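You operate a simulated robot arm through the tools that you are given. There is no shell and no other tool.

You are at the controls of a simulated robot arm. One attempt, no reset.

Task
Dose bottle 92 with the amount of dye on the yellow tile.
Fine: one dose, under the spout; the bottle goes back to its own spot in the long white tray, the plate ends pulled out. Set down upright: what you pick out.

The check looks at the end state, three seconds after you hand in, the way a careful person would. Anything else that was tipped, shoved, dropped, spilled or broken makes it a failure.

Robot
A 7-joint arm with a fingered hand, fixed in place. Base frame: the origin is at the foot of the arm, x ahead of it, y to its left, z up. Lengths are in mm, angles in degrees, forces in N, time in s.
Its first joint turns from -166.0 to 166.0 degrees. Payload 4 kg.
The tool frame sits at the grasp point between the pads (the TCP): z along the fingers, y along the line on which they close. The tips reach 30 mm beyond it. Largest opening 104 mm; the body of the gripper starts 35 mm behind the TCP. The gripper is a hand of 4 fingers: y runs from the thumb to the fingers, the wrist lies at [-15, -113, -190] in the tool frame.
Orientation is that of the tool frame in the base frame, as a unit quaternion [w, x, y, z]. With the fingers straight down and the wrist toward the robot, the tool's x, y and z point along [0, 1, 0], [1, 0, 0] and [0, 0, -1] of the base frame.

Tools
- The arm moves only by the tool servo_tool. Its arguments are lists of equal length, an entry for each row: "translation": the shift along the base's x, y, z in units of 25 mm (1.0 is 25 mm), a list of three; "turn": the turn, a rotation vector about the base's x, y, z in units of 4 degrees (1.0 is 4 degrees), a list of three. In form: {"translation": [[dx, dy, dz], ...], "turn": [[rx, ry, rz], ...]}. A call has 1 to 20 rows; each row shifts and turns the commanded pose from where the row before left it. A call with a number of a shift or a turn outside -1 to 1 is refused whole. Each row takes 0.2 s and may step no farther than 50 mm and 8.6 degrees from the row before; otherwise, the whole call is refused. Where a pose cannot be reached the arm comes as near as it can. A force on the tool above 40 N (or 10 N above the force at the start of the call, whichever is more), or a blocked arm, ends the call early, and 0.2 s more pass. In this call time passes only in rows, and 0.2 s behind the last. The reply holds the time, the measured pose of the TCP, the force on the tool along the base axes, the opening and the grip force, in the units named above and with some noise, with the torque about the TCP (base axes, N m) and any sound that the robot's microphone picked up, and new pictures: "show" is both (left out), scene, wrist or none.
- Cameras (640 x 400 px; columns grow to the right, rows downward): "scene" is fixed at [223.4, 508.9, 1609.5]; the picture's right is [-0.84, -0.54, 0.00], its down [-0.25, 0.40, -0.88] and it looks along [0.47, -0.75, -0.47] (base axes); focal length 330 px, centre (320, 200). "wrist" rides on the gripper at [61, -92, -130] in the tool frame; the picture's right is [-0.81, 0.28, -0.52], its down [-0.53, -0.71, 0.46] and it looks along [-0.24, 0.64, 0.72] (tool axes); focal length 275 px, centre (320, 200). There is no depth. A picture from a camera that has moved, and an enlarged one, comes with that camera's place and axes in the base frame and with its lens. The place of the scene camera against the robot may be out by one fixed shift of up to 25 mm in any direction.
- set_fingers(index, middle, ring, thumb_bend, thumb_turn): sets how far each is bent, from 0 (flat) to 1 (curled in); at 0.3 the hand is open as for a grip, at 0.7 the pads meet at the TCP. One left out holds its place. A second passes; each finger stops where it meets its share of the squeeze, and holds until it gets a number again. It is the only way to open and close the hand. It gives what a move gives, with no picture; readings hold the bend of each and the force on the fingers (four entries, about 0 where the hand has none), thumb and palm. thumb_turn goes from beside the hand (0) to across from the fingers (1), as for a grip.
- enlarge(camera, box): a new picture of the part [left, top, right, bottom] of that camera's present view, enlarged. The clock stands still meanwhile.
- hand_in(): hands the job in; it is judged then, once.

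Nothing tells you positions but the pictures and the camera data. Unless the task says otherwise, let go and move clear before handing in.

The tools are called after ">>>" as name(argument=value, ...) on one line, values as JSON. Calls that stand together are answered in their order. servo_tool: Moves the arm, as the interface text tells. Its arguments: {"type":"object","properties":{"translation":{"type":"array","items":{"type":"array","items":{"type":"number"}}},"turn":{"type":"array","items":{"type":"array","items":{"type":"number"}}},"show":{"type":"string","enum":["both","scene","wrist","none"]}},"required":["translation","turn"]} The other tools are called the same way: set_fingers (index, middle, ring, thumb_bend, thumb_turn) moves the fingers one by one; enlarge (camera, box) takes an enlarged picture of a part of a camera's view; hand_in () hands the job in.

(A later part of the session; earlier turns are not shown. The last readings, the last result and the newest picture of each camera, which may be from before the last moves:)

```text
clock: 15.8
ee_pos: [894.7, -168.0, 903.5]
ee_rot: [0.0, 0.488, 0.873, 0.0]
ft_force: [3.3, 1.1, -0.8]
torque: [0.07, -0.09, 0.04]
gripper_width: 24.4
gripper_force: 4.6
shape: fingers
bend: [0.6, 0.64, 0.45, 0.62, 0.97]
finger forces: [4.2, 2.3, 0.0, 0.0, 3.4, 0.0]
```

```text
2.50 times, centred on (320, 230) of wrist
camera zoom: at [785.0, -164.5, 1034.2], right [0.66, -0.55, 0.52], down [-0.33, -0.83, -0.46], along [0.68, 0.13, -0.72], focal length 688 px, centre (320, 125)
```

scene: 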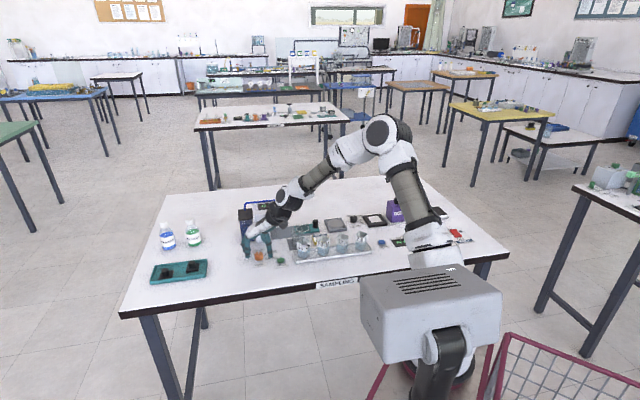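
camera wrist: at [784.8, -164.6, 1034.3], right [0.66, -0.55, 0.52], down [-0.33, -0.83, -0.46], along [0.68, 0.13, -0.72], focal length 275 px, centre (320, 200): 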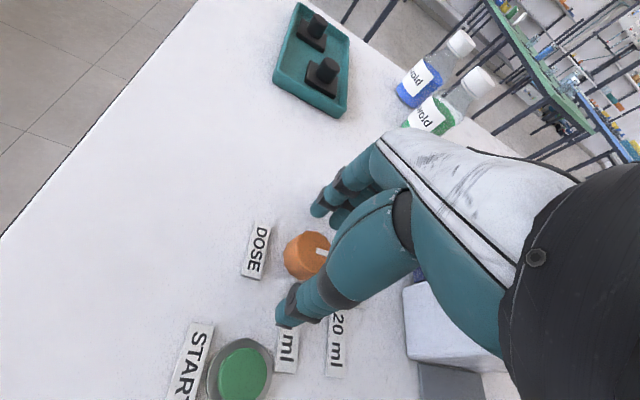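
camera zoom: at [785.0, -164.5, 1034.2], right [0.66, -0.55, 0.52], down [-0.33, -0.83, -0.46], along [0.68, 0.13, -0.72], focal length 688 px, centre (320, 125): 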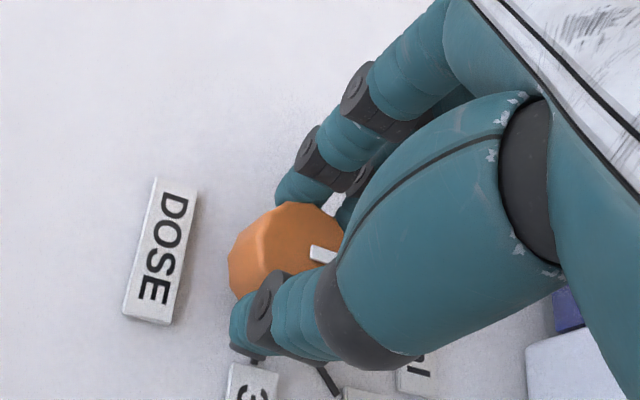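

The knob is held. I'll turn clockwise in steps and check that it follows.

>>> servo_tool(translation=[[0, 0, 0], [0, 0, 0], [0, 0, 0], [0, 0, 0], [0, 0, 0], [0, 0, 0], [0, 0, 0], [0, 0, 0], [0, 0, 0], [0, 0, 0]], turn=[[0, 0, -1], [0, 0, -1], [0, 0, -1], [0, 0, -1], [0, 0, -1], [0, 0, -1], [0, 0, -1], [0, 0, -1], [0, 0, -1], [0, 0, -1]])

>>> enlarge(camera="scene", box=[230, 220, 294, 270])

>>> enlarge(camera="wrist", box=[240, 150, 400, 310])

```text
clock: 18.0
ee_pos: [896.2, -167.8, 902.8]
ee_rot: [0.0, 0.757, 0.653, 0.001]
ft_force: [-0.7, -0.5, 0.9]
torque: [0.0, 0.02, 0.01]
gripper_width: 24.2
gripper_force: 5.1
shape: fingers
bend: [0.61, 0.65, 0.45, 0.62, 0.97]
finger forces: [3.4, 1.4, 0.0, 0.0, 4.8, 0.1]
camera wrist: at [813.8, -95.1, 1033.7], right [0.15, -0.84, 0.52], down [-0.78, -0.42, -0.46], along [0.6, -0.33, -0.72], focal length 275 px, centre (320, 200)
```

scene: 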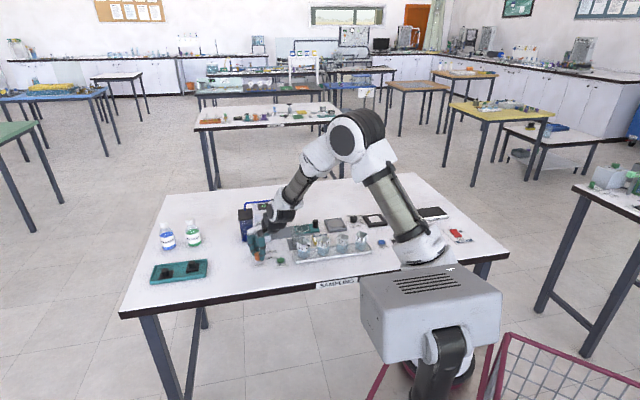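
wrist: 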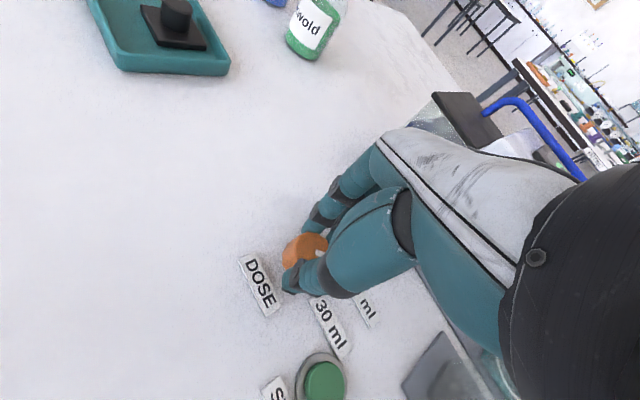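

```text
8.00 times, centred on (262, 245) of scene
camera zoom: at [223.4, 508.9, 1609.5], right [-0.84, -0.54, 0.0], down [-0.25, 0.4, -0.88], along [0.47, -0.75, -0.47], focal length 2644 px, centre (784, -160)
```

zoom: 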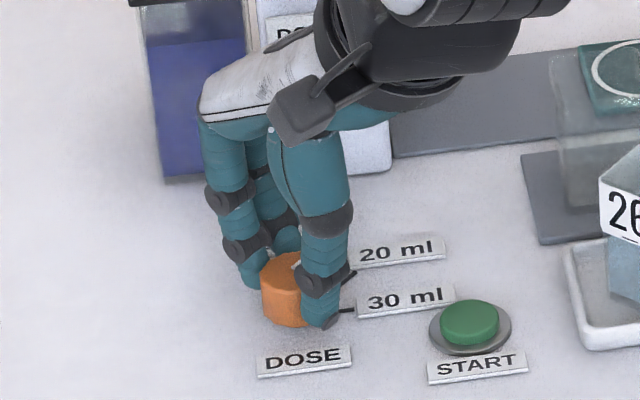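

```text
2.50 times, centred on (320, 230) of wrist
camera zoom: at [813.8, -95.1, 1033.7], right [0.15, -0.84, 0.52], down [-0.78, -0.42, -0.46], along [0.6, -0.33, -0.72], focal length 688 px, centre (320, 125)
```

zoom: 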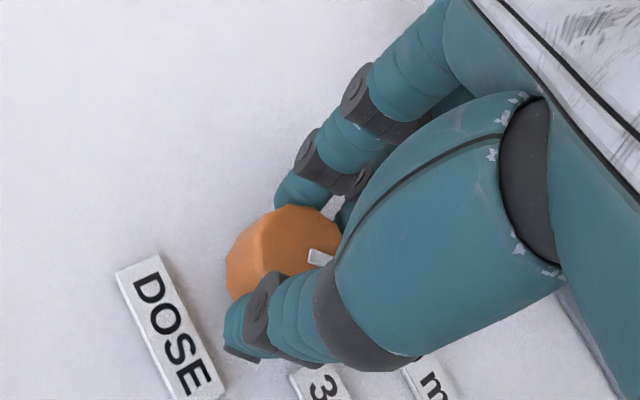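

The knob turns with the hand (the pointer stays fixed relative to the fingers). Continuing with the remaining 50°.

>>> servo_tool(translation=[[0, 0, 0], [0, 0, 0], [0, 0, 0], [0, 0, 0], [0, 0, 0], [0, 0, 0], [0, 0, 0], [0, 0, 0], [0, 0, 0], [0, 0, 0], [0, 0, 0], [0, 0, 0], [0, 0, 0]], turn=[[0, 0, -1], [0, 0, -1], [0, 0, -1], [0, 0, -1], [0, 0, -1], [0, 0, -1], [0, 0, -1], [0, 0, -1], [0, 0, -1], [0, 0, -1], [0, 0, -1], [0, 0, -1], [0, 0, -0.5]])

>>> enlarge(camera="scene", box=[230, 220, 294, 270])

>>> enlarge(camera="wrist", box=[240, 150, 400, 310])

```text
clock: 20.8
ee_pos: [893.4, -168.8, 902.1]
ee_rot: [0.0, 0.962, 0.273, 0.0]
ft_force: [-0.7, 0.1, 1.9]
torque: [-0.02, 0.01, 0.06]
gripper_width: 24.5
gripper_force: 6.1
shape: fingers
bend: [0.62, 0.65, 0.45, 0.61, 0.97]
finger forces: [3.8, 1.9, 0.1, 0.1, 5.4, 0.0]
camera wrist: at [898.5, -58.6, 1033.0], right [-0.55, -0.66, 0.52], down [-0.83, 0.33, -0.46], along [0.13, -0.68, -0.72], focal length 275 px, centre (320, 200)
```

scene: 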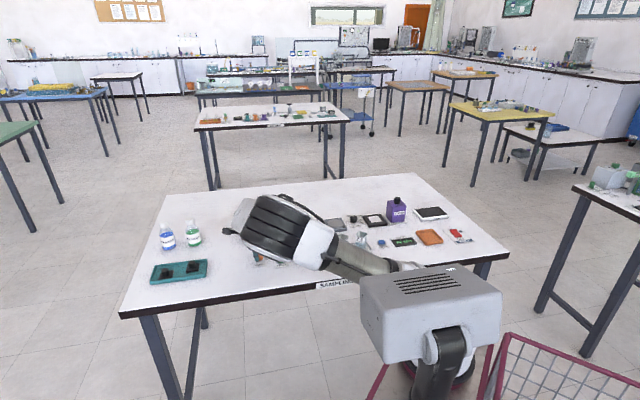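
wrist: 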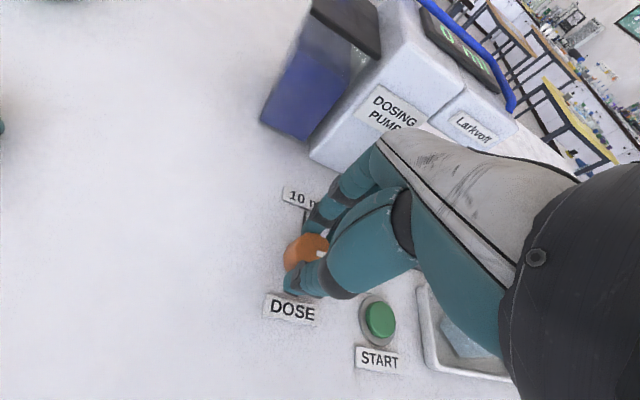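

```text
8.00 times, centred on (262, 245) of scene
camera zoom: at [223.4, 508.9, 1609.5], right [-0.84, -0.54, 0.0], down [-0.25, 0.4, -0.88], along [0.47, -0.75, -0.47], focal length 2644 px, centre (784, -160)
```

zoom: 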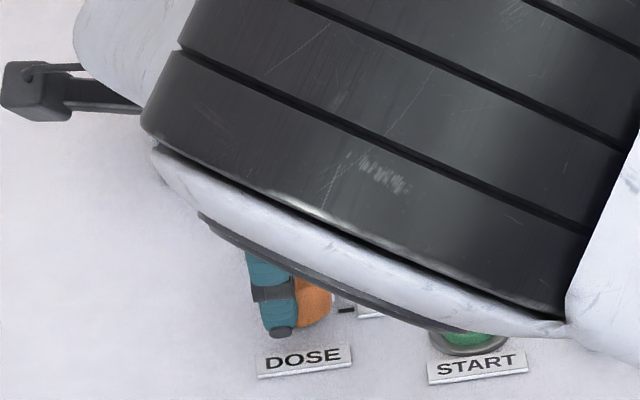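

```text
2.50 times, centred on (320, 230) of wrist
camera zoom: at [898.5, -58.6, 1033.0], right [-0.55, -0.66, 0.52], down [-0.83, 0.33, -0.46], along [0.13, -0.68, -0.72], focal length 688 px, centre (320, 125)
```

zoom: 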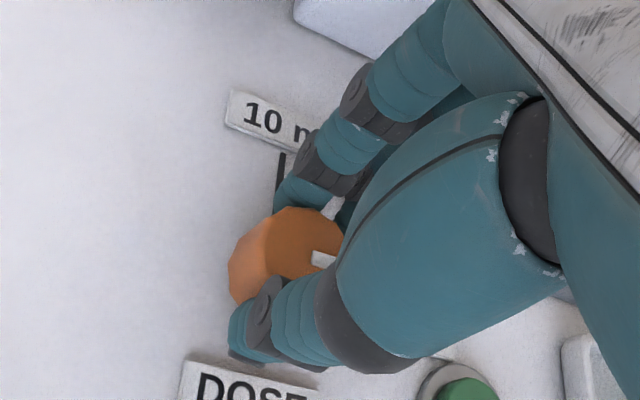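

The hand has turned a full 90° with the pointer still fixed relative to the fingers. I'll release and lift straight up to check the dial.

>>> set_fingers(index=0.45, middle=0.45, ring=0.45, thumb_bend=0.45)

>>> servo_tool(translation=[[0, 0, 0.5], [0, 0, 0.8], [0, 0, 0.8], [0, 0, 0.8], [0, 0, 0.8], [0, 0, 0.8], [0, 0, 0.8]], turn=[[0, 0, 0], [0, 0, 0], [0, 0, 0], [0, 0, 0], [0, 0, 0], [0, 0, 0], [0, 0, 0]])

>>> enlarge(camera="wrist", box=[220, 200, 380, 360])

```text
clock: 21.8
ee_pos: [894.8, -167.2, 901.7]
ee_rot: [0.0, 0.962, 0.274, 0.0]
ft_force: [0.3, -0.3, -0.3]
torque: [0.0, 0.0, 0.01]
gripper_width: 64.7
gripper_force: 0.1
shape: fingers
bend: [0.45, 0.45, 0.45, 0.45, 0.97]
finger forces: [0.1, 0.0, 0.0, 0.0, 0.0, 0.0]
```

```text
clock: 23.4
ee_pos: [895.1, -167.2, 1034.9]
ee_rot: [0.0, 0.962, 0.273, -0.001]
ft_force: [0.2, 0.2, 0.5]
torque: [0.0, -0.02, -0.02]
gripper_width: 64.5
gripper_force: 0.0
shape: fingers
bend: [0.45, 0.45, 0.45, 0.45, 0.97]
finger forces: [0.1, 0.0, 0.0, 0.1, 0.0, 0.1]
camera wrist: at [899.1, -58.1, 1165.4], right [-0.54, -0.66, 0.52], down [-0.83, 0.33, -0.45], along [0.13, -0.68, -0.72], focal length 275 px, centre (320, 200)
```

scene: 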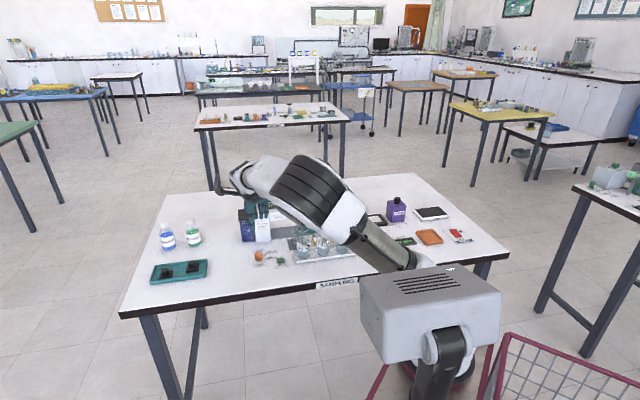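
wrist: 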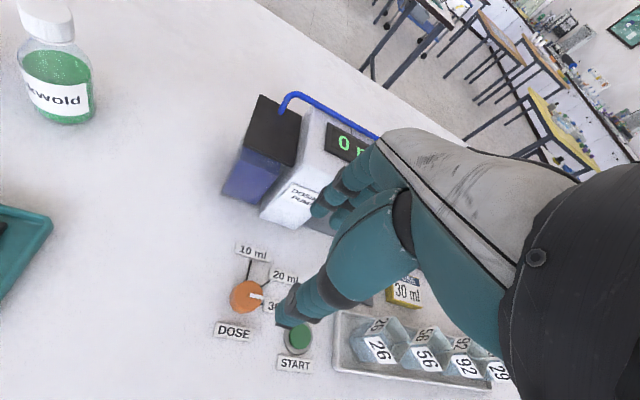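

```text
2.50 times, centred on (300, 280) of wrist
camera zoom: at [899.1, -58.1, 1165.4], right [-0.54, -0.66, 0.52], down [-0.83, 0.33, -0.45], along [0.13, -0.68, -0.72], focal length 688 px, centre (370, 0)
```

zoom: 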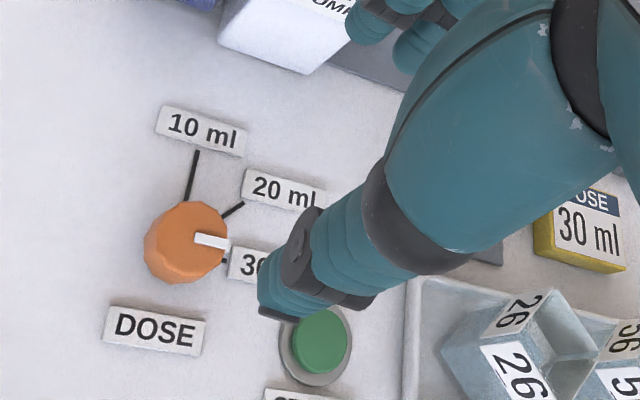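

The pointer is now on 30 ml. Next is bottle 92, so I'll enlarge the tray in this view to locate it.

>>> enlarge(camera="wrist", box=[330, 300, 510, 400])

>>> enlarge(camera="scene", box=[230, 225, 326, 285])

```text
3.56 times, centred on (420, 350) of wrist
camera zoom: at [899.1, -58.1, 1165.4], right [-0.54, -0.66, 0.52], down [-0.83, 0.33, -0.45], along [0.13, -0.68, -0.72], focal length 979 px, centre (-36, -333)
```

zoom: 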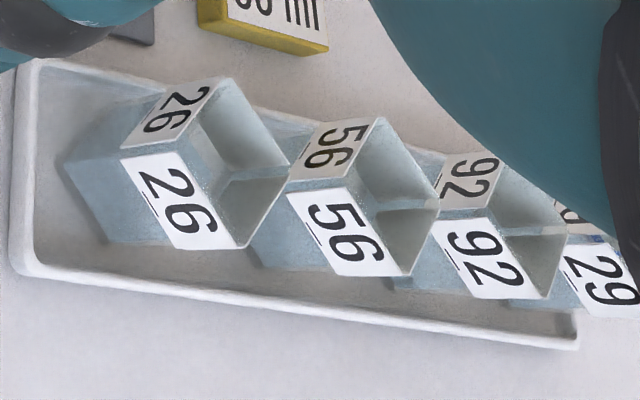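

```text
6.67 times, centred on (278, 255) of scene
camera zoom: at [223.4, 508.9, 1609.5], right [-0.84, -0.54, 0.0], down [-0.25, 0.4, -0.88], along [0.47, -0.75, -0.47], focal length 2203 px, centre (600, -167)
```

zoom: 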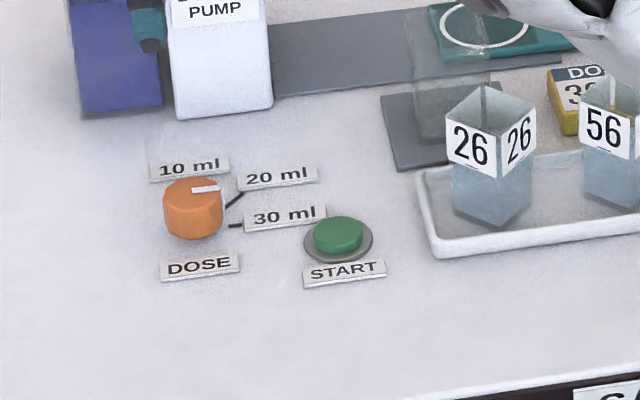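

Bottle 92 comes out at about (670,-365), rim at z≈925, tray rim at z≈868. I'll move over it at safe height with yaw 0, to grip its flat faces along base x.

>>> servo_tool(translation=[[-0.5995, -0.52, 0], [-0.5995, -0.52, 0], [-0.5995, -0.52, 0], [-0.5995, -0.52, 0], [-0.5995, -0.52, 0], [-0.5995, -0.52, 0], [-0.5995, -0.52, 0], [-0.5995, -0.52, 0], [-0.5995, -0.52, 0], [-0.5995, -0.52, 0], [-0.5995, -0.52, 0], [-0.5995, -0.52, 0], [-0.5995, -0.52, 0], [-0.5995, -0.52, 0], [-0.5995, -0.52, 0]], turn=[[0, 0, 0.972], [0, 0, 0.972], [0, 0, 0.972], [0, 0, 0.972], [0, 0, 0.972], [0, 0, 0.972], [0, 0, 0.972], [0, 0, 0.972], [0, 0, 0.972], [0, 0, 0.972], [0, 0, 0.972], [0, 0, 0.972], [0, 0, 0.972], [0, 0, 0.972], [0, 0, 0.972]])

>>> enlarge(camera="wrist", box=[200, 180, 400, 380])

>>> enlarge(camera="scene", box=[290, 190, 386, 270])

```text
clock: 26.6
ee_pos: [672.8, -360.4, 1034.2]
ee_rot: [0.001, 0.706, 0.708, 0.0]
ft_force: [-0.2, 0.2, 0.6]
torque: [0.02, 0.0, -0.03]
gripper_width: 64.8
gripper_force: 0.0
shape: fingers
bend: [0.45, 0.45, 0.45, 0.45, 0.97]
finger forces: [0.0, 0.0, 0.1, 0.0, 0.0, 0.0]
camera wrist: at [581.4, -301.1, 1165.4], right [0.28, -0.81, 0.52], down [-0.71, -0.53, -0.46], along [0.65, -0.24, -0.72], focal length 275 px, centre (320, 200)
```

scene: 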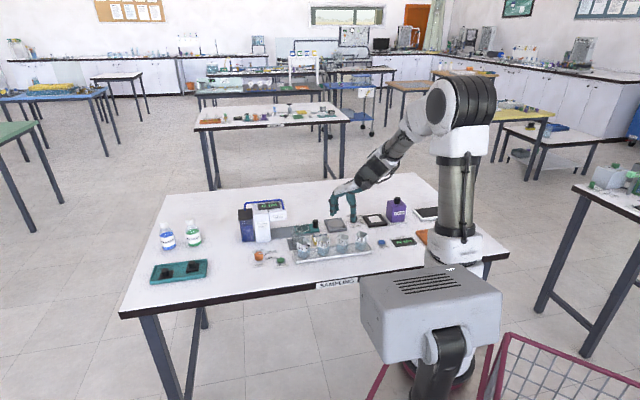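
wrist: 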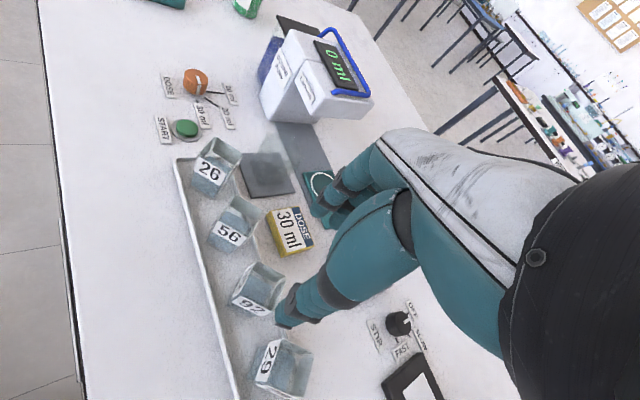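

```text
2.00 times, centred on (300, 280) of wrist
camera zoom: at [581.4, -301.1, 1165.4], right [0.28, -0.81, 0.52], down [-0.71, -0.53, -0.46], along [0.65, -0.24, -0.72], focal length 551 px, centre (360, 40)
```

zoom: 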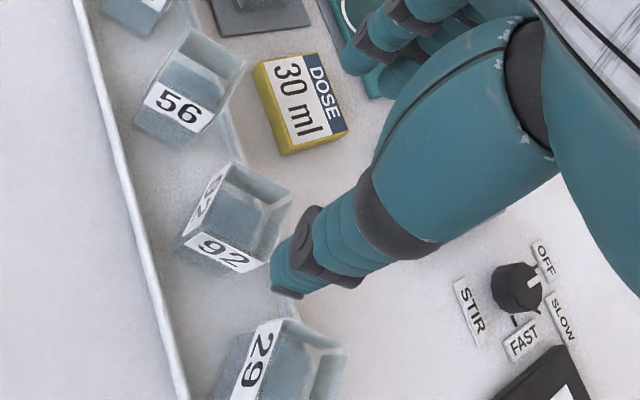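

```text
5.00 times, centred on (338, 230) of scene
camera zoom: at [223.4, 508.9, 1609.5], right [-0.84, -0.54, 0.0], down [-0.25, 0.4, -0.88], along [0.47, -0.75, -0.47], focal length 1652 px, centre (230, 50)
```

zoom: 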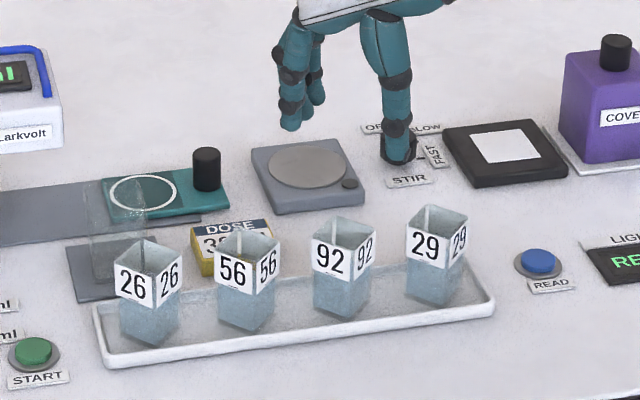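

I'll measure bottle 92 more closely in this view.

>>> enlarge(camera="wrist", box=[215, 240, 315, 340])

>>> enlarge(camera="scene", box=[330, 225, 378, 265])

```text
4.00 times, centred on (265, 290) of wrist
camera zoom: at [581.4, -301.1, 1165.4], right [0.28, -0.81, 0.52], down [-0.71, -0.53, -0.46], along [0.65, -0.24, -0.72], focal length 1101 px, centre (540, -160)
```

zoom: 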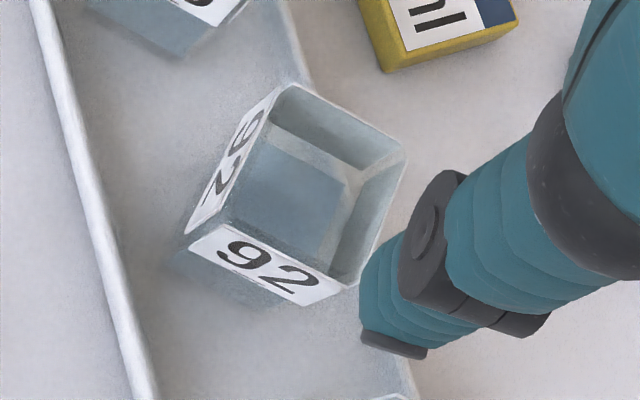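

```text
10.00 times, centred on (354, 245) of scene
camera zoom: at [223.4, 508.9, 1609.5], right [-0.84, -0.54, 0.0], down [-0.25, 0.4, -0.88], along [0.47, -0.75, -0.47], focal length 3305 px, centre (-20, -250)
```

zoom: 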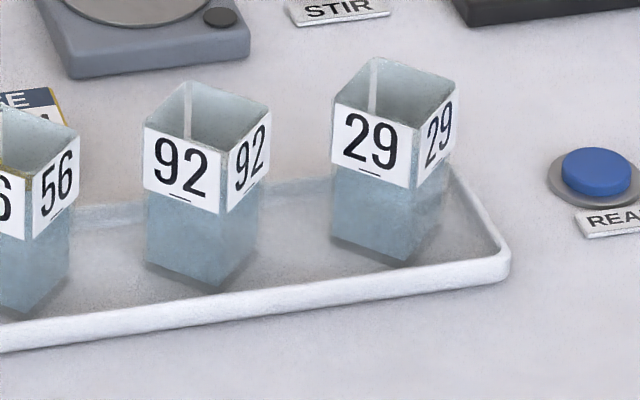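

In this view the bottle centre is at about (671.2,-361.5) and it is square to the base axes. I'll descend with the tips just above the rim and re-check the centring.

>>> servo_tool(translation=[[-0.016, 0.02, -0.64], [-0.016, 0.02, -0.64], [-0.016, 0.02, -0.64], [-0.016, 0.02, -0.64]], turn=[[0, 0, 0], [0, 0, 0], [0, 0, 0], [0, 0, 0]])

>>> enlarge(camera="wrist", box=[230, 190, 390, 350])

>>> enlarge(camera="scene", box=[310, 200, 390, 260])

```text
clock: 27.6
ee_pos: [669.3, -361.1, 970.1]
ee_rot: [-0.001, 0.706, 0.708, 0.0]
ft_force: [0.3, 0.0, -0.1]
torque: [0.01, 0.04, 0.01]
gripper_width: 64.8
gripper_force: 0.0
shape: fingers
bend: [0.45, 0.45, 0.45, 0.45, 0.97]
finger forces: [0.0, 0.0, 0.1, 0.0, 0.1, 0.0]
camera wrist: at [577.0, -301.4, 1101.8], right [0.28, -0.81, 0.52], down [-0.71, -0.53, -0.46], along [0.64, -0.24, -0.72], focal length 275 px, centre (320, 200)
```

scene: 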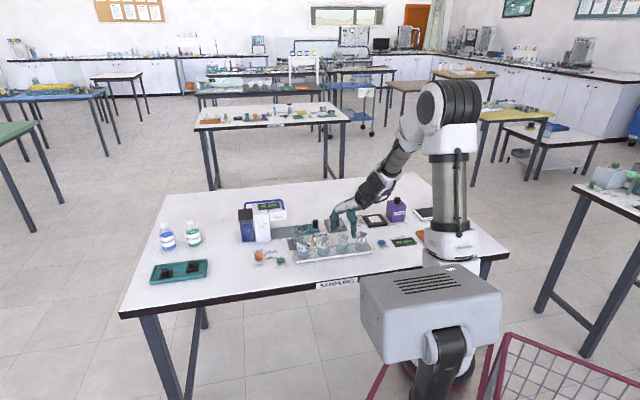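
wrist: 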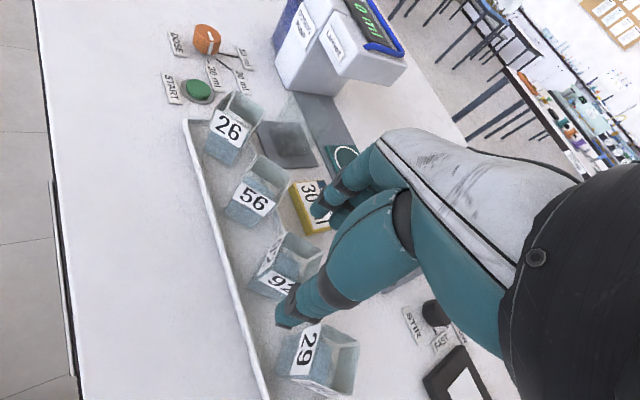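

```text
2.50 times, centred on (310, 270) of wrist
camera zoom: at [577.0, -301.4, 1101.8], right [0.28, -0.81, 0.52], down [-0.71, -0.53, -0.46], along [0.64, -0.24, -0.72], focal length 688 px, centre (345, 25)
```

zoom: 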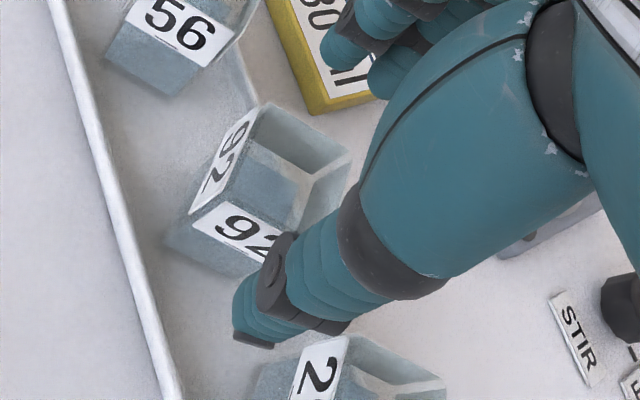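

```text
6.67 times, centred on (350, 230) of scene
camera zoom: at [223.4, 508.9, 1609.5], right [-0.84, -0.54, 0.0], down [-0.25, 0.4, -0.88], along [0.47, -0.75, -0.47], focal length 2203 px, centre (120, 0)
```

zoom: 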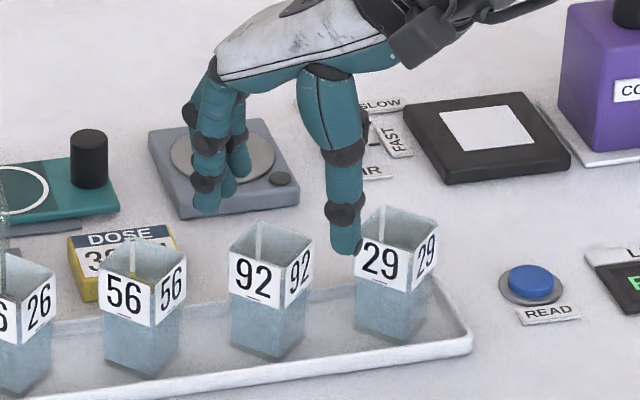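

The bottle is centred at about (671.5,-361.4). I'll narrow the opening slightly to stay clear of the tray rim, then descend to grip height.

>>> set_fingers(index=0.5, middle=0.5, ring=0.45, thumb_bend=0.5)

>>> servo_tool(translation=[[0.028, 0.036, -0.45], [0.028, 0.036, -0.45], [0.028, 0.036, -0.45]], turn=[[0, 0, 0], [0, 0, 0], [0, 0, 0]])

>>> enlarge(camera="wrist", box=[230, 170, 390, 330])

>>> enlarge(camera="scene", box=[310, 210, 390, 260])

```text
clock: 28.6
ee_pos: [668.9, -361.9, 971.7]
ee_rot: [0.0, 0.707, 0.707, 0.0]
ft_force: [-0.7, 0.8, 0.8]
torque: [0.03, -0.01, -0.01]
gripper_width: 52.6
gripper_force: 0.1
shape: fingers
bend: [0.5, 0.5, 0.45, 0.5, 0.97]
finger forces: [0.0, 0.1, 0.0, 0.1, 0.0, 0.0]
```

```text
clock: 29.4
ee_pos: [671.0, -357.7, 938.3]
ee_rot: [0.001, 0.707, 0.708, 0.0]
ft_force: [-0.3, -0.4, -0.2]
torque: [-0.02, 0.0, -0.02]
gripper_width: 52.6
gripper_force: 0.1
shape: fingers
bend: [0.5, 0.5, 0.45, 0.5, 0.97]
finger forces: [0.0, 0.0, 0.1, 0.0, 0.1, 0.1]
camera wrist: at [578.6, -298.1, 1068.9], right [0.28, -0.81, 0.52], down [-0.71, -0.53, -0.46], along [0.64, -0.24, -0.72], focal length 275 px, centre (320, 200)
```

scene: 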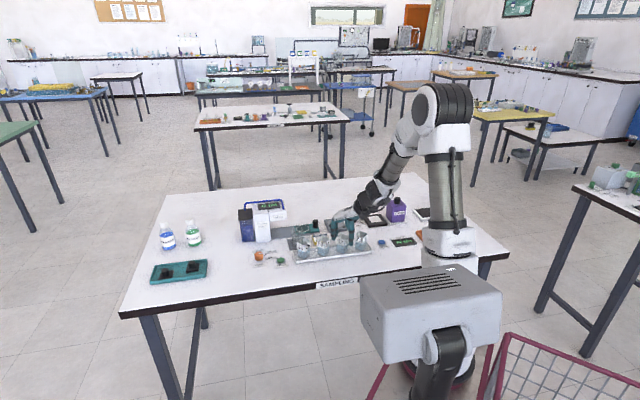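
wrist: 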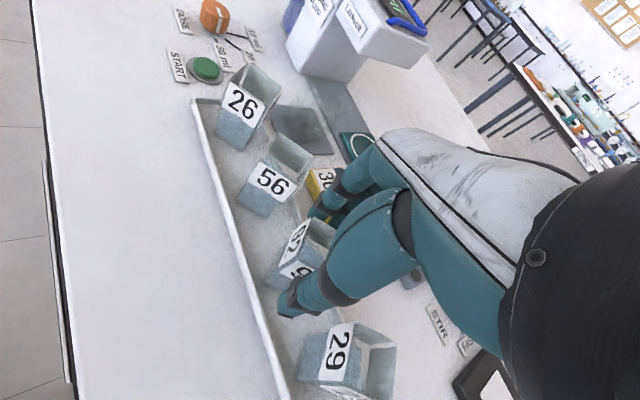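

```text
2.50 times, centred on (310, 250) of wrist
camera zoom: at [578.6, -298.1, 1068.9], right [0.28, -0.81, 0.52], down [-0.71, -0.53, -0.46], along [0.64, -0.24, -0.72], focal length 688 px, centre (345, 75)
```

zoom: 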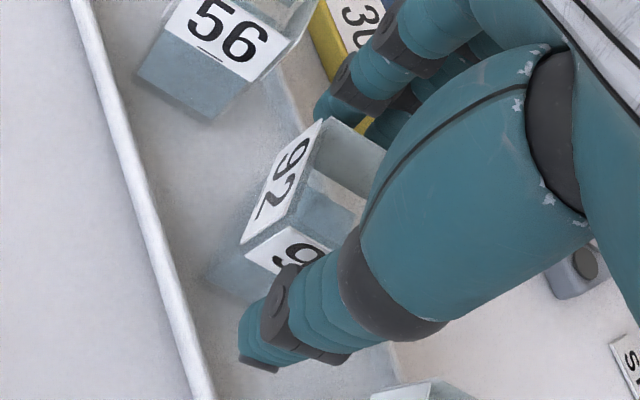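

```text
8.00 times, centred on (350, 235) of scene
camera zoom: at [223.4, 508.9, 1609.5], right [-0.84, -0.54, 0.0], down [-0.25, 0.4, -0.88], along [0.47, -0.75, -0.47], focal length 2644 px, centre (80, -80)
```

zoom: 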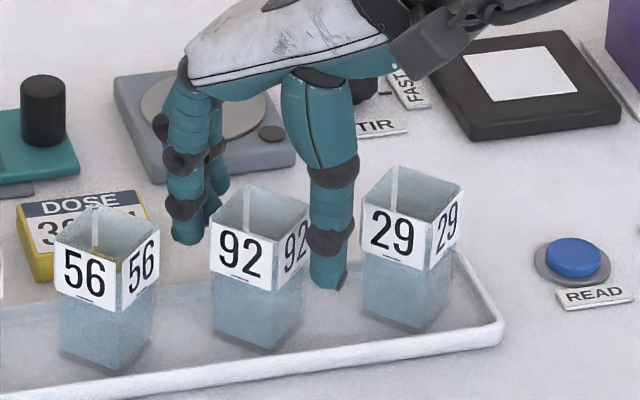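

Alignment looks good. Lowering the last 24 mm, then closing on the bottle.

>>> servo_tool(translation=[[0, -0.01, -0.48], [0, -0.01, -0.48]], turn=[[0, 0, 0], [0, 0, 0]], show="none")

>>> set_fingers(index=0.64, middle=0.64, thumb_bend=0.64)

>>> enlarge(camera="scene", box=[310, 210, 390, 260])

>>> enlarge(camera="wrist", box=[230, 150, 390, 310])

```text
clock: 30.0
ee_pos: [672.3, -358.6, 916.2]
ee_rot: [0.0, 0.707, 0.708, 0.0]
ft_force: [0.3, -0.1, 0.4]
torque: [0.0, 0.01, 0.01]
gripper_width: 52.5
gripper_force: 0.1
shape: fingers
bend: [0.5, 0.5, 0.45, 0.5, 0.97]
finger forces: [0.0, 0.0, 0.0, 0.0, 0.1, 0.0]
```

```text
clock: 31.0
ee_pos: [671.9, -359.7, 915.5]
ee_rot: [0.0, 0.706, 0.708, 0.0]
ft_force: [0.2, -0.1, -0.5]
torque: [-0.03, -0.02, -0.02]
gripper_width: 30.2
gripper_force: 5.4
shape: fingers
bend: [0.6, 0.61, 0.45, 0.58, 0.97]
finger forces: [3.0, 2.7, 0.0, 0.1, 5.6, 0.0]
```

```text
8.00 times, centred on (350, 235) of scene
camera zoom: at [223.4, 508.9, 1609.5], right [-0.84, -0.54, 0.0], down [-0.25, 0.4, -0.88], along [0.47, -0.75, -0.47], focal length 2644 px, centre (80, -80)
```

zoom: 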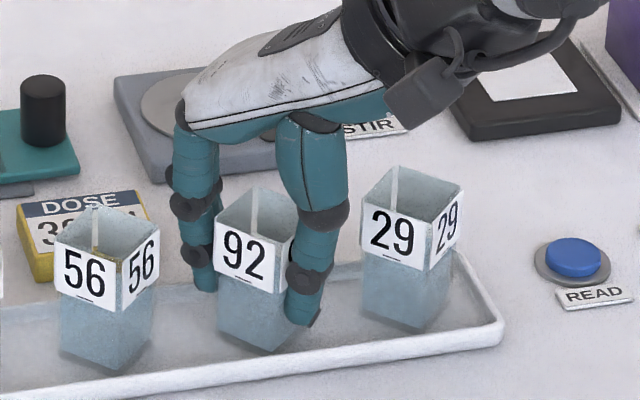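

```text
2.50 times, centred on (310, 230) of wrist
camera zoom: at [579.9, -298.8, 1046.3], right [0.28, -0.81, 0.52], down [-0.71, -0.53, -0.46], along [0.64, -0.24, -0.72], focal length 688 px, centre (345, 125)
```

zoom: 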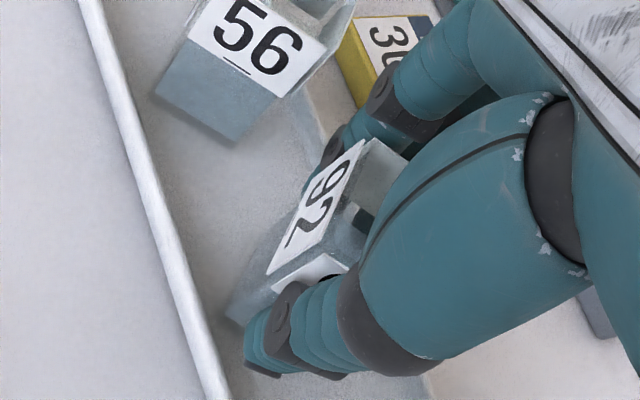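

The bottle is gripped at about 5 N. I'll lift slightly and check that it comes along upright.

>>> servo_tool(translation=[[0, 0, 0.3], [0, 0, 0.4], [0, 0, 0.5]], turn=[[0, 0, 0], [0, 0, 0], [0, 0, 0]])

>>> enlarge(camera="scene", box=[310, 205, 390, 255])

```text
clock: 31.8
ee_pos: [668.9, -361.5, 945.1]
ee_rot: [-0.001, 0.707, 0.707, 0.0]
ft_force: [-0.2, -0.8, -0.4]
torque: [-0.01, 0.01, 0.03]
gripper_width: 30.2
gripper_force: 5.2
shape: fingers
bend: [0.6, 0.61, 0.45, 0.58, 0.97]
finger forces: [3.0, 2.6, 0.0, 0.0, 5.6, 0.1]
camera wrist: at [578.3, -300.8, 1075.8], right [0.28, -0.81, 0.52], down [-0.71, -0.53, -0.46], along [0.64, -0.24, -0.72], focal length 275 px, centre (320, 200)
```

scene: 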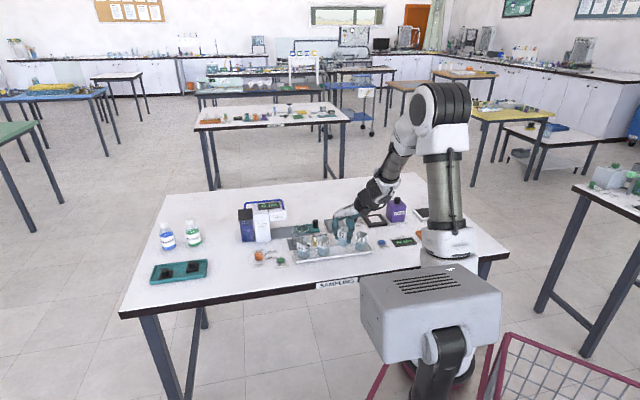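
wrist: 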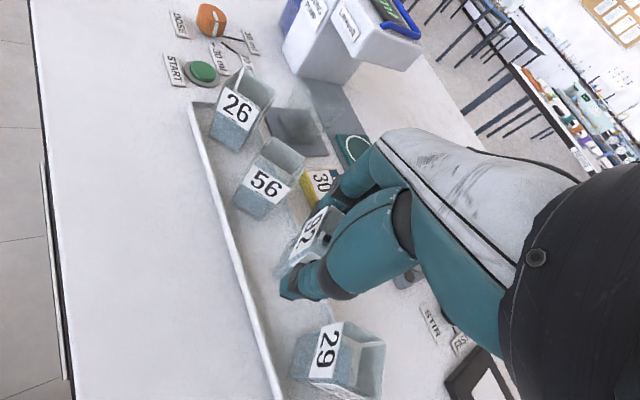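

```text
8.00 times, centred on (350, 230) of scene
camera zoom: at [223.4, 508.9, 1609.5], right [-0.84, -0.54, 0.0], down [-0.25, 0.4, -0.88], along [0.47, -0.75, -0.47], focal length 2644 px, centre (80, -40)
```

zoom: 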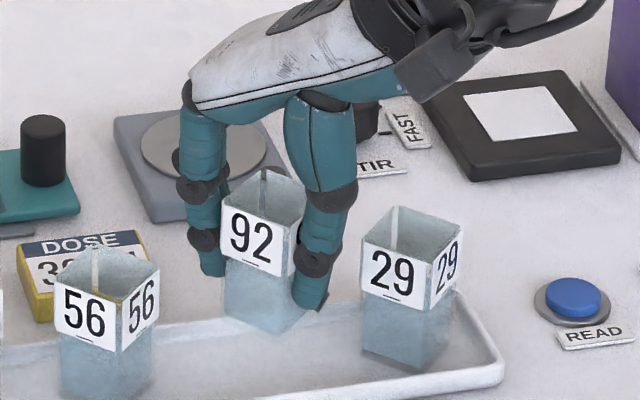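

The bottle is held upright and clear. I'll lift to travel height and head toward the ring on the plate.

>>> servo_tool(translation=[[0, 0, 0.6], [0, 0, 0.7], [0, 0, 0.7], [0.5, -0.08, 0.2], [0.7, -0.12, 0], [0.7, -0.12, 0], [0.7, -0.12, 0], [0.7, -0.12, 0], [0.7, -0.12, 0]], turn=[[0, 0, 0], [0, 0, 0], [0, 0, 0], [0, 0, 0], [0, 0, 0], [0, 0, 0], [0, 0, 0], [0, 0, 0], [0, 0, 0]])

>>> enlarge(camera="wrist", box=[230, 90, 390, 250])

>>> enlarge(camera="scene", box=[260, 180, 370, 260])

```text
clock: 33.8
ee_pos: [769.1, -375.8, 998.7]
ee_rot: [0.0, 0.707, 0.707, 0.0]
ft_force: [-0.7, 0.6, -0.2]
torque: [-0.02, 0.0, 0.01]
gripper_width: 30.2
gripper_force: 5.9
shape: fingers
bend: [0.6, 0.61, 0.45, 0.58, 0.97]
finger forces: [3.1, 2.5, 0.0, 0.0, 5.6, 0.0]
camera wrist: at [677.8, -315.5, 1129.0], right [0.28, -0.81, 0.52], down [-0.71, -0.53, -0.46], along [0.65, -0.24, -0.72], focal length 275 px, centre (320, 200)
```

scene: 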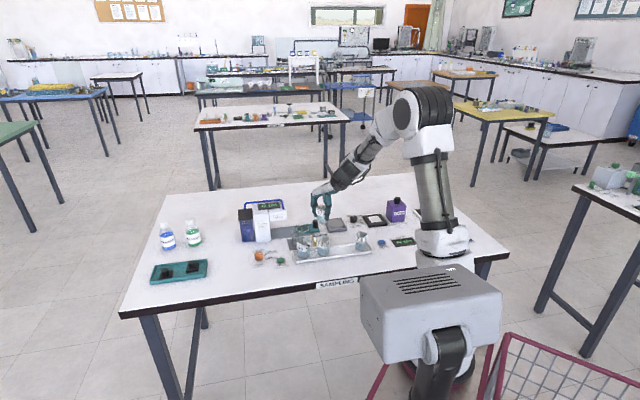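
wrist: 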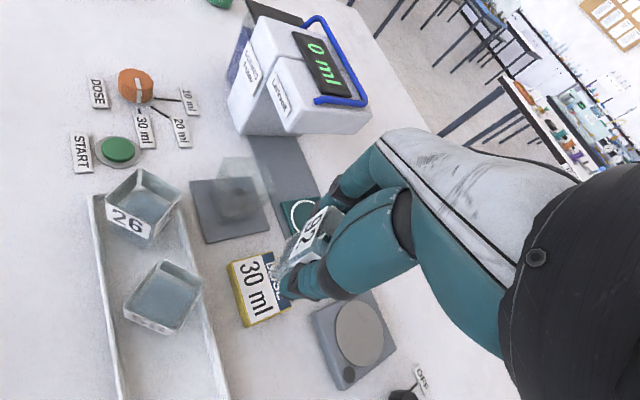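

```text
2.50 times, centred on (310, 170) of wrist
camera zoom: at [677.8, -315.5, 1129.0], right [0.28, -0.81, 0.52], down [-0.71, -0.53, -0.46], along [0.65, -0.24, -0.72], focal length 688 px, centre (345, 275)
```

zoom: 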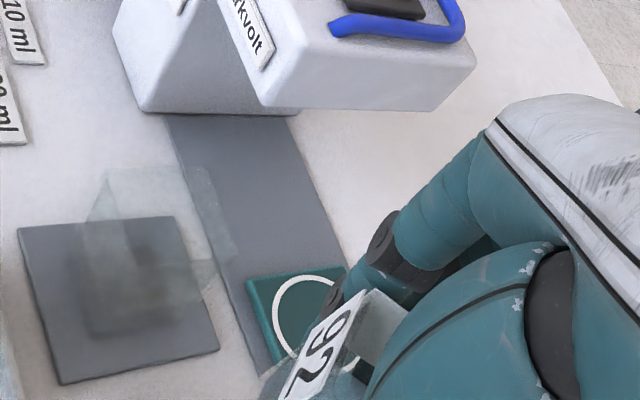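

```text
5.00 times, centred on (315, 220) of scene
camera zoom: at [223.4, 508.9, 1609.5], right [-0.84, -0.54, 0.0], down [-0.25, 0.4, -0.88], along [0.47, -0.75, -0.47], focal length 1652 px, centre (345, 100)
```

zoom: 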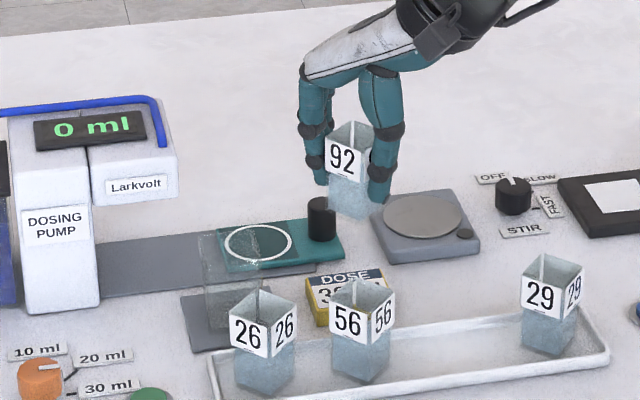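

The route is clear. I'll move on so that the bottle is above the ring, still high.

>>> servo_tool(translation=[[0.7, -0.13, 0], [0.7, -0.13, 0], [0.7, -0.13, 0], [0.7, -0.13, 0], [0.7, -0.13, 0], [0.676, -0.126, 0]], turn=[[0, 0, 0], [0, 0, 0], [0, 0, 0], [0, 0, 0], [0, 0, 0], [0, 0, 0]])

>>> enlarge(camera="wrist", box=[230, 150, 390, 310])

>>> enlarge(camera="scene", box=[260, 190, 340, 250])

```text
clock: 35.2
ee_pos: [874.1, -397.1, 997.3]
ee_rot: [-0.001, 0.707, 0.707, 0.001]
ft_force: [0.6, -0.1, -0.6]
torque: [0.01, 0.0, 0.0]
gripper_width: 30.1
gripper_force: 6.1
shape: fingers
bend: [0.6, 0.61, 0.45, 0.58, 0.97]
finger forces: [3.1, 2.5, 0.0, 0.0, 5.6, 0.0]
camera wrist: at [782.8, -336.6, 1127.7], right [0.28, -0.81, 0.52], down [-0.71, -0.53, -0.46], along [0.64, -0.24, -0.72], focal length 275 px, centre (320, 200)
```

scene: 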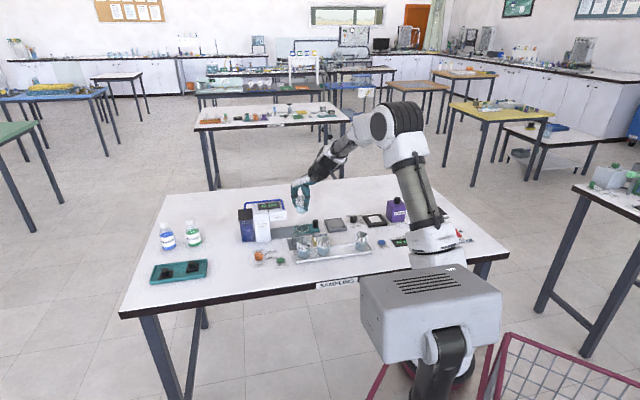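
wrist: 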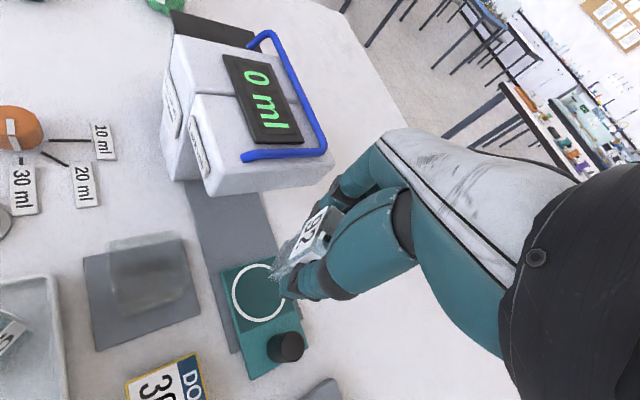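

```text
2.50 times, centred on (310, 230) of wrist
camera zoom: at [782.8, -336.6, 1127.7], right [0.28, -0.81, 0.52], down [-0.71, -0.53, -0.46], along [0.64, -0.24, -0.72], focal length 688 px, centre (345, 125)
```

zoom: 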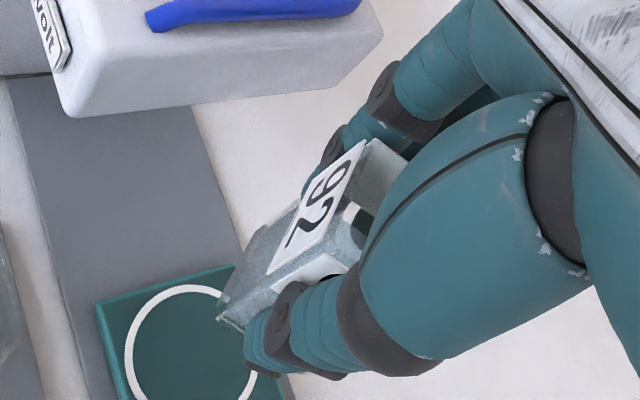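

```text
6.67 times, centred on (300, 220) of scene
camera zoom: at [223.4, 508.9, 1609.5], right [-0.84, -0.54, 0.0], down [-0.25, 0.4, -0.88], along [0.47, -0.75, -0.47], focal length 2203 px, centre (453, 67)
```

zoom: 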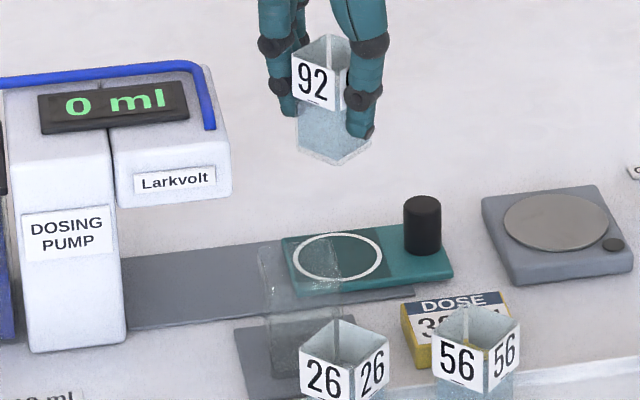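

The ring is visible now, so I'll measure it precisely relative to the hand.

>>> enlarge(camera="wrist", box=[210, 245, 320, 385])

```text
2.86 times, centred on (265, 315) of wrist
camera zoom: at [782.8, -336.6, 1127.7], right [0.28, -0.81, 0.52], down [-0.71, -0.53, -0.46], along [0.64, -0.24, -0.72], focal length 786 px, centre (477, -129)
```

zoom: 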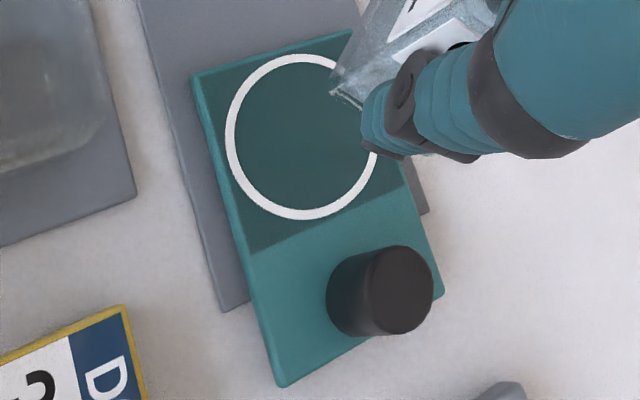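

The bottle hangs almost exactly above the ring centre (~1 mm off). Descending to about 10 mm above the plate.

>>> servo_tool(translation=[[-0.01, 0, -0.55], [-0.01, 0, -0.55], [-0.01, 0, -0.55], [-0.01, 0, -0.5], [0, 0, -0.45]], turn=[[0, 0, 0], [0, 0, 0], [0, 0, 0], [0, 0, 0], [0, 0, 0]])

>>> enlarge(camera="wrist", box=[210, 190, 350, 330])

>>> enlarge(camera="scene", box=[265, 200, 329, 250])

```text
clock: 36.4
ee_pos: [874.1, -395.5, 932.9]
ee_rot: [0.0, 0.706, 0.708, 0.0]
ft_force: [-0.1, -1.1, -0.4]
torque: [0.03, 0.0, 0.01]
gripper_width: 30.3
gripper_force: 5.9
shape: fingers
bend: [0.6, 0.61, 0.45, 0.58, 0.97]
finger forces: [3.1, 2.5, 0.0, 0.1, 5.5, 0.0]
camera wrist: at [782.8, -336.2, 1064.5], right [0.28, -0.81, 0.52], down [-0.71, -0.53, -0.46], along [0.65, -0.24, -0.72], focal length 275 px, centre (320, 200)
```

scene: 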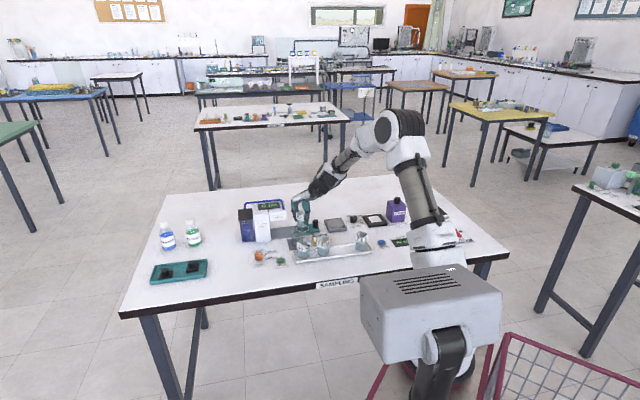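
wrist: 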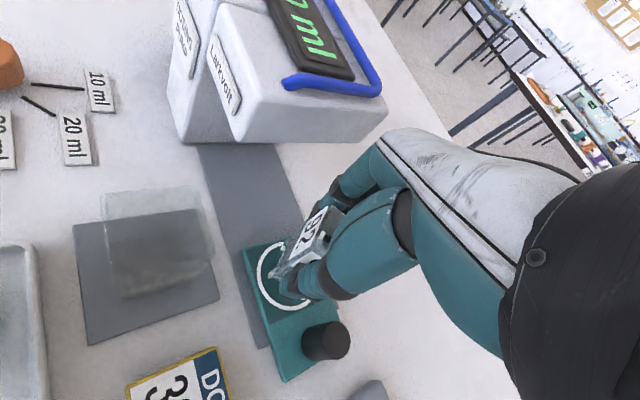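

```text
2.86 times, centred on (280, 260) of wrist
camera zoom: at [782.8, -336.2, 1064.5], right [0.28, -0.81, 0.52], down [-0.71, -0.53, -0.46], along [0.65, -0.24, -0.72], focal length 786 px, centre (434, 29)
```

zoom: 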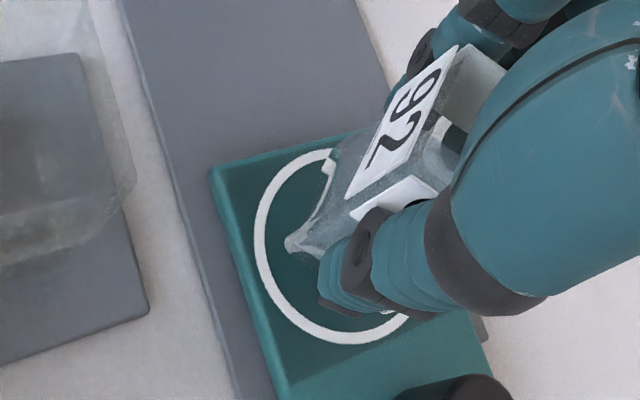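

```text
8.00 times, centred on (297, 225) of scene
camera zoom: at [223.4, 508.9, 1609.5], right [-0.84, -0.54, 0.0], down [-0.25, 0.4, -0.88], along [0.47, -0.75, -0.47], focal length 2644 px, centre (504, 0)
```

zoom: 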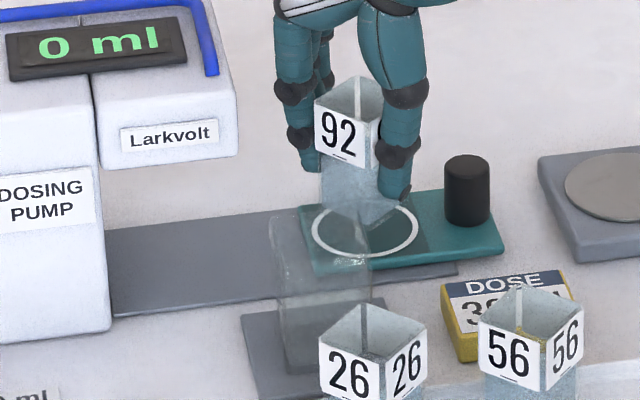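

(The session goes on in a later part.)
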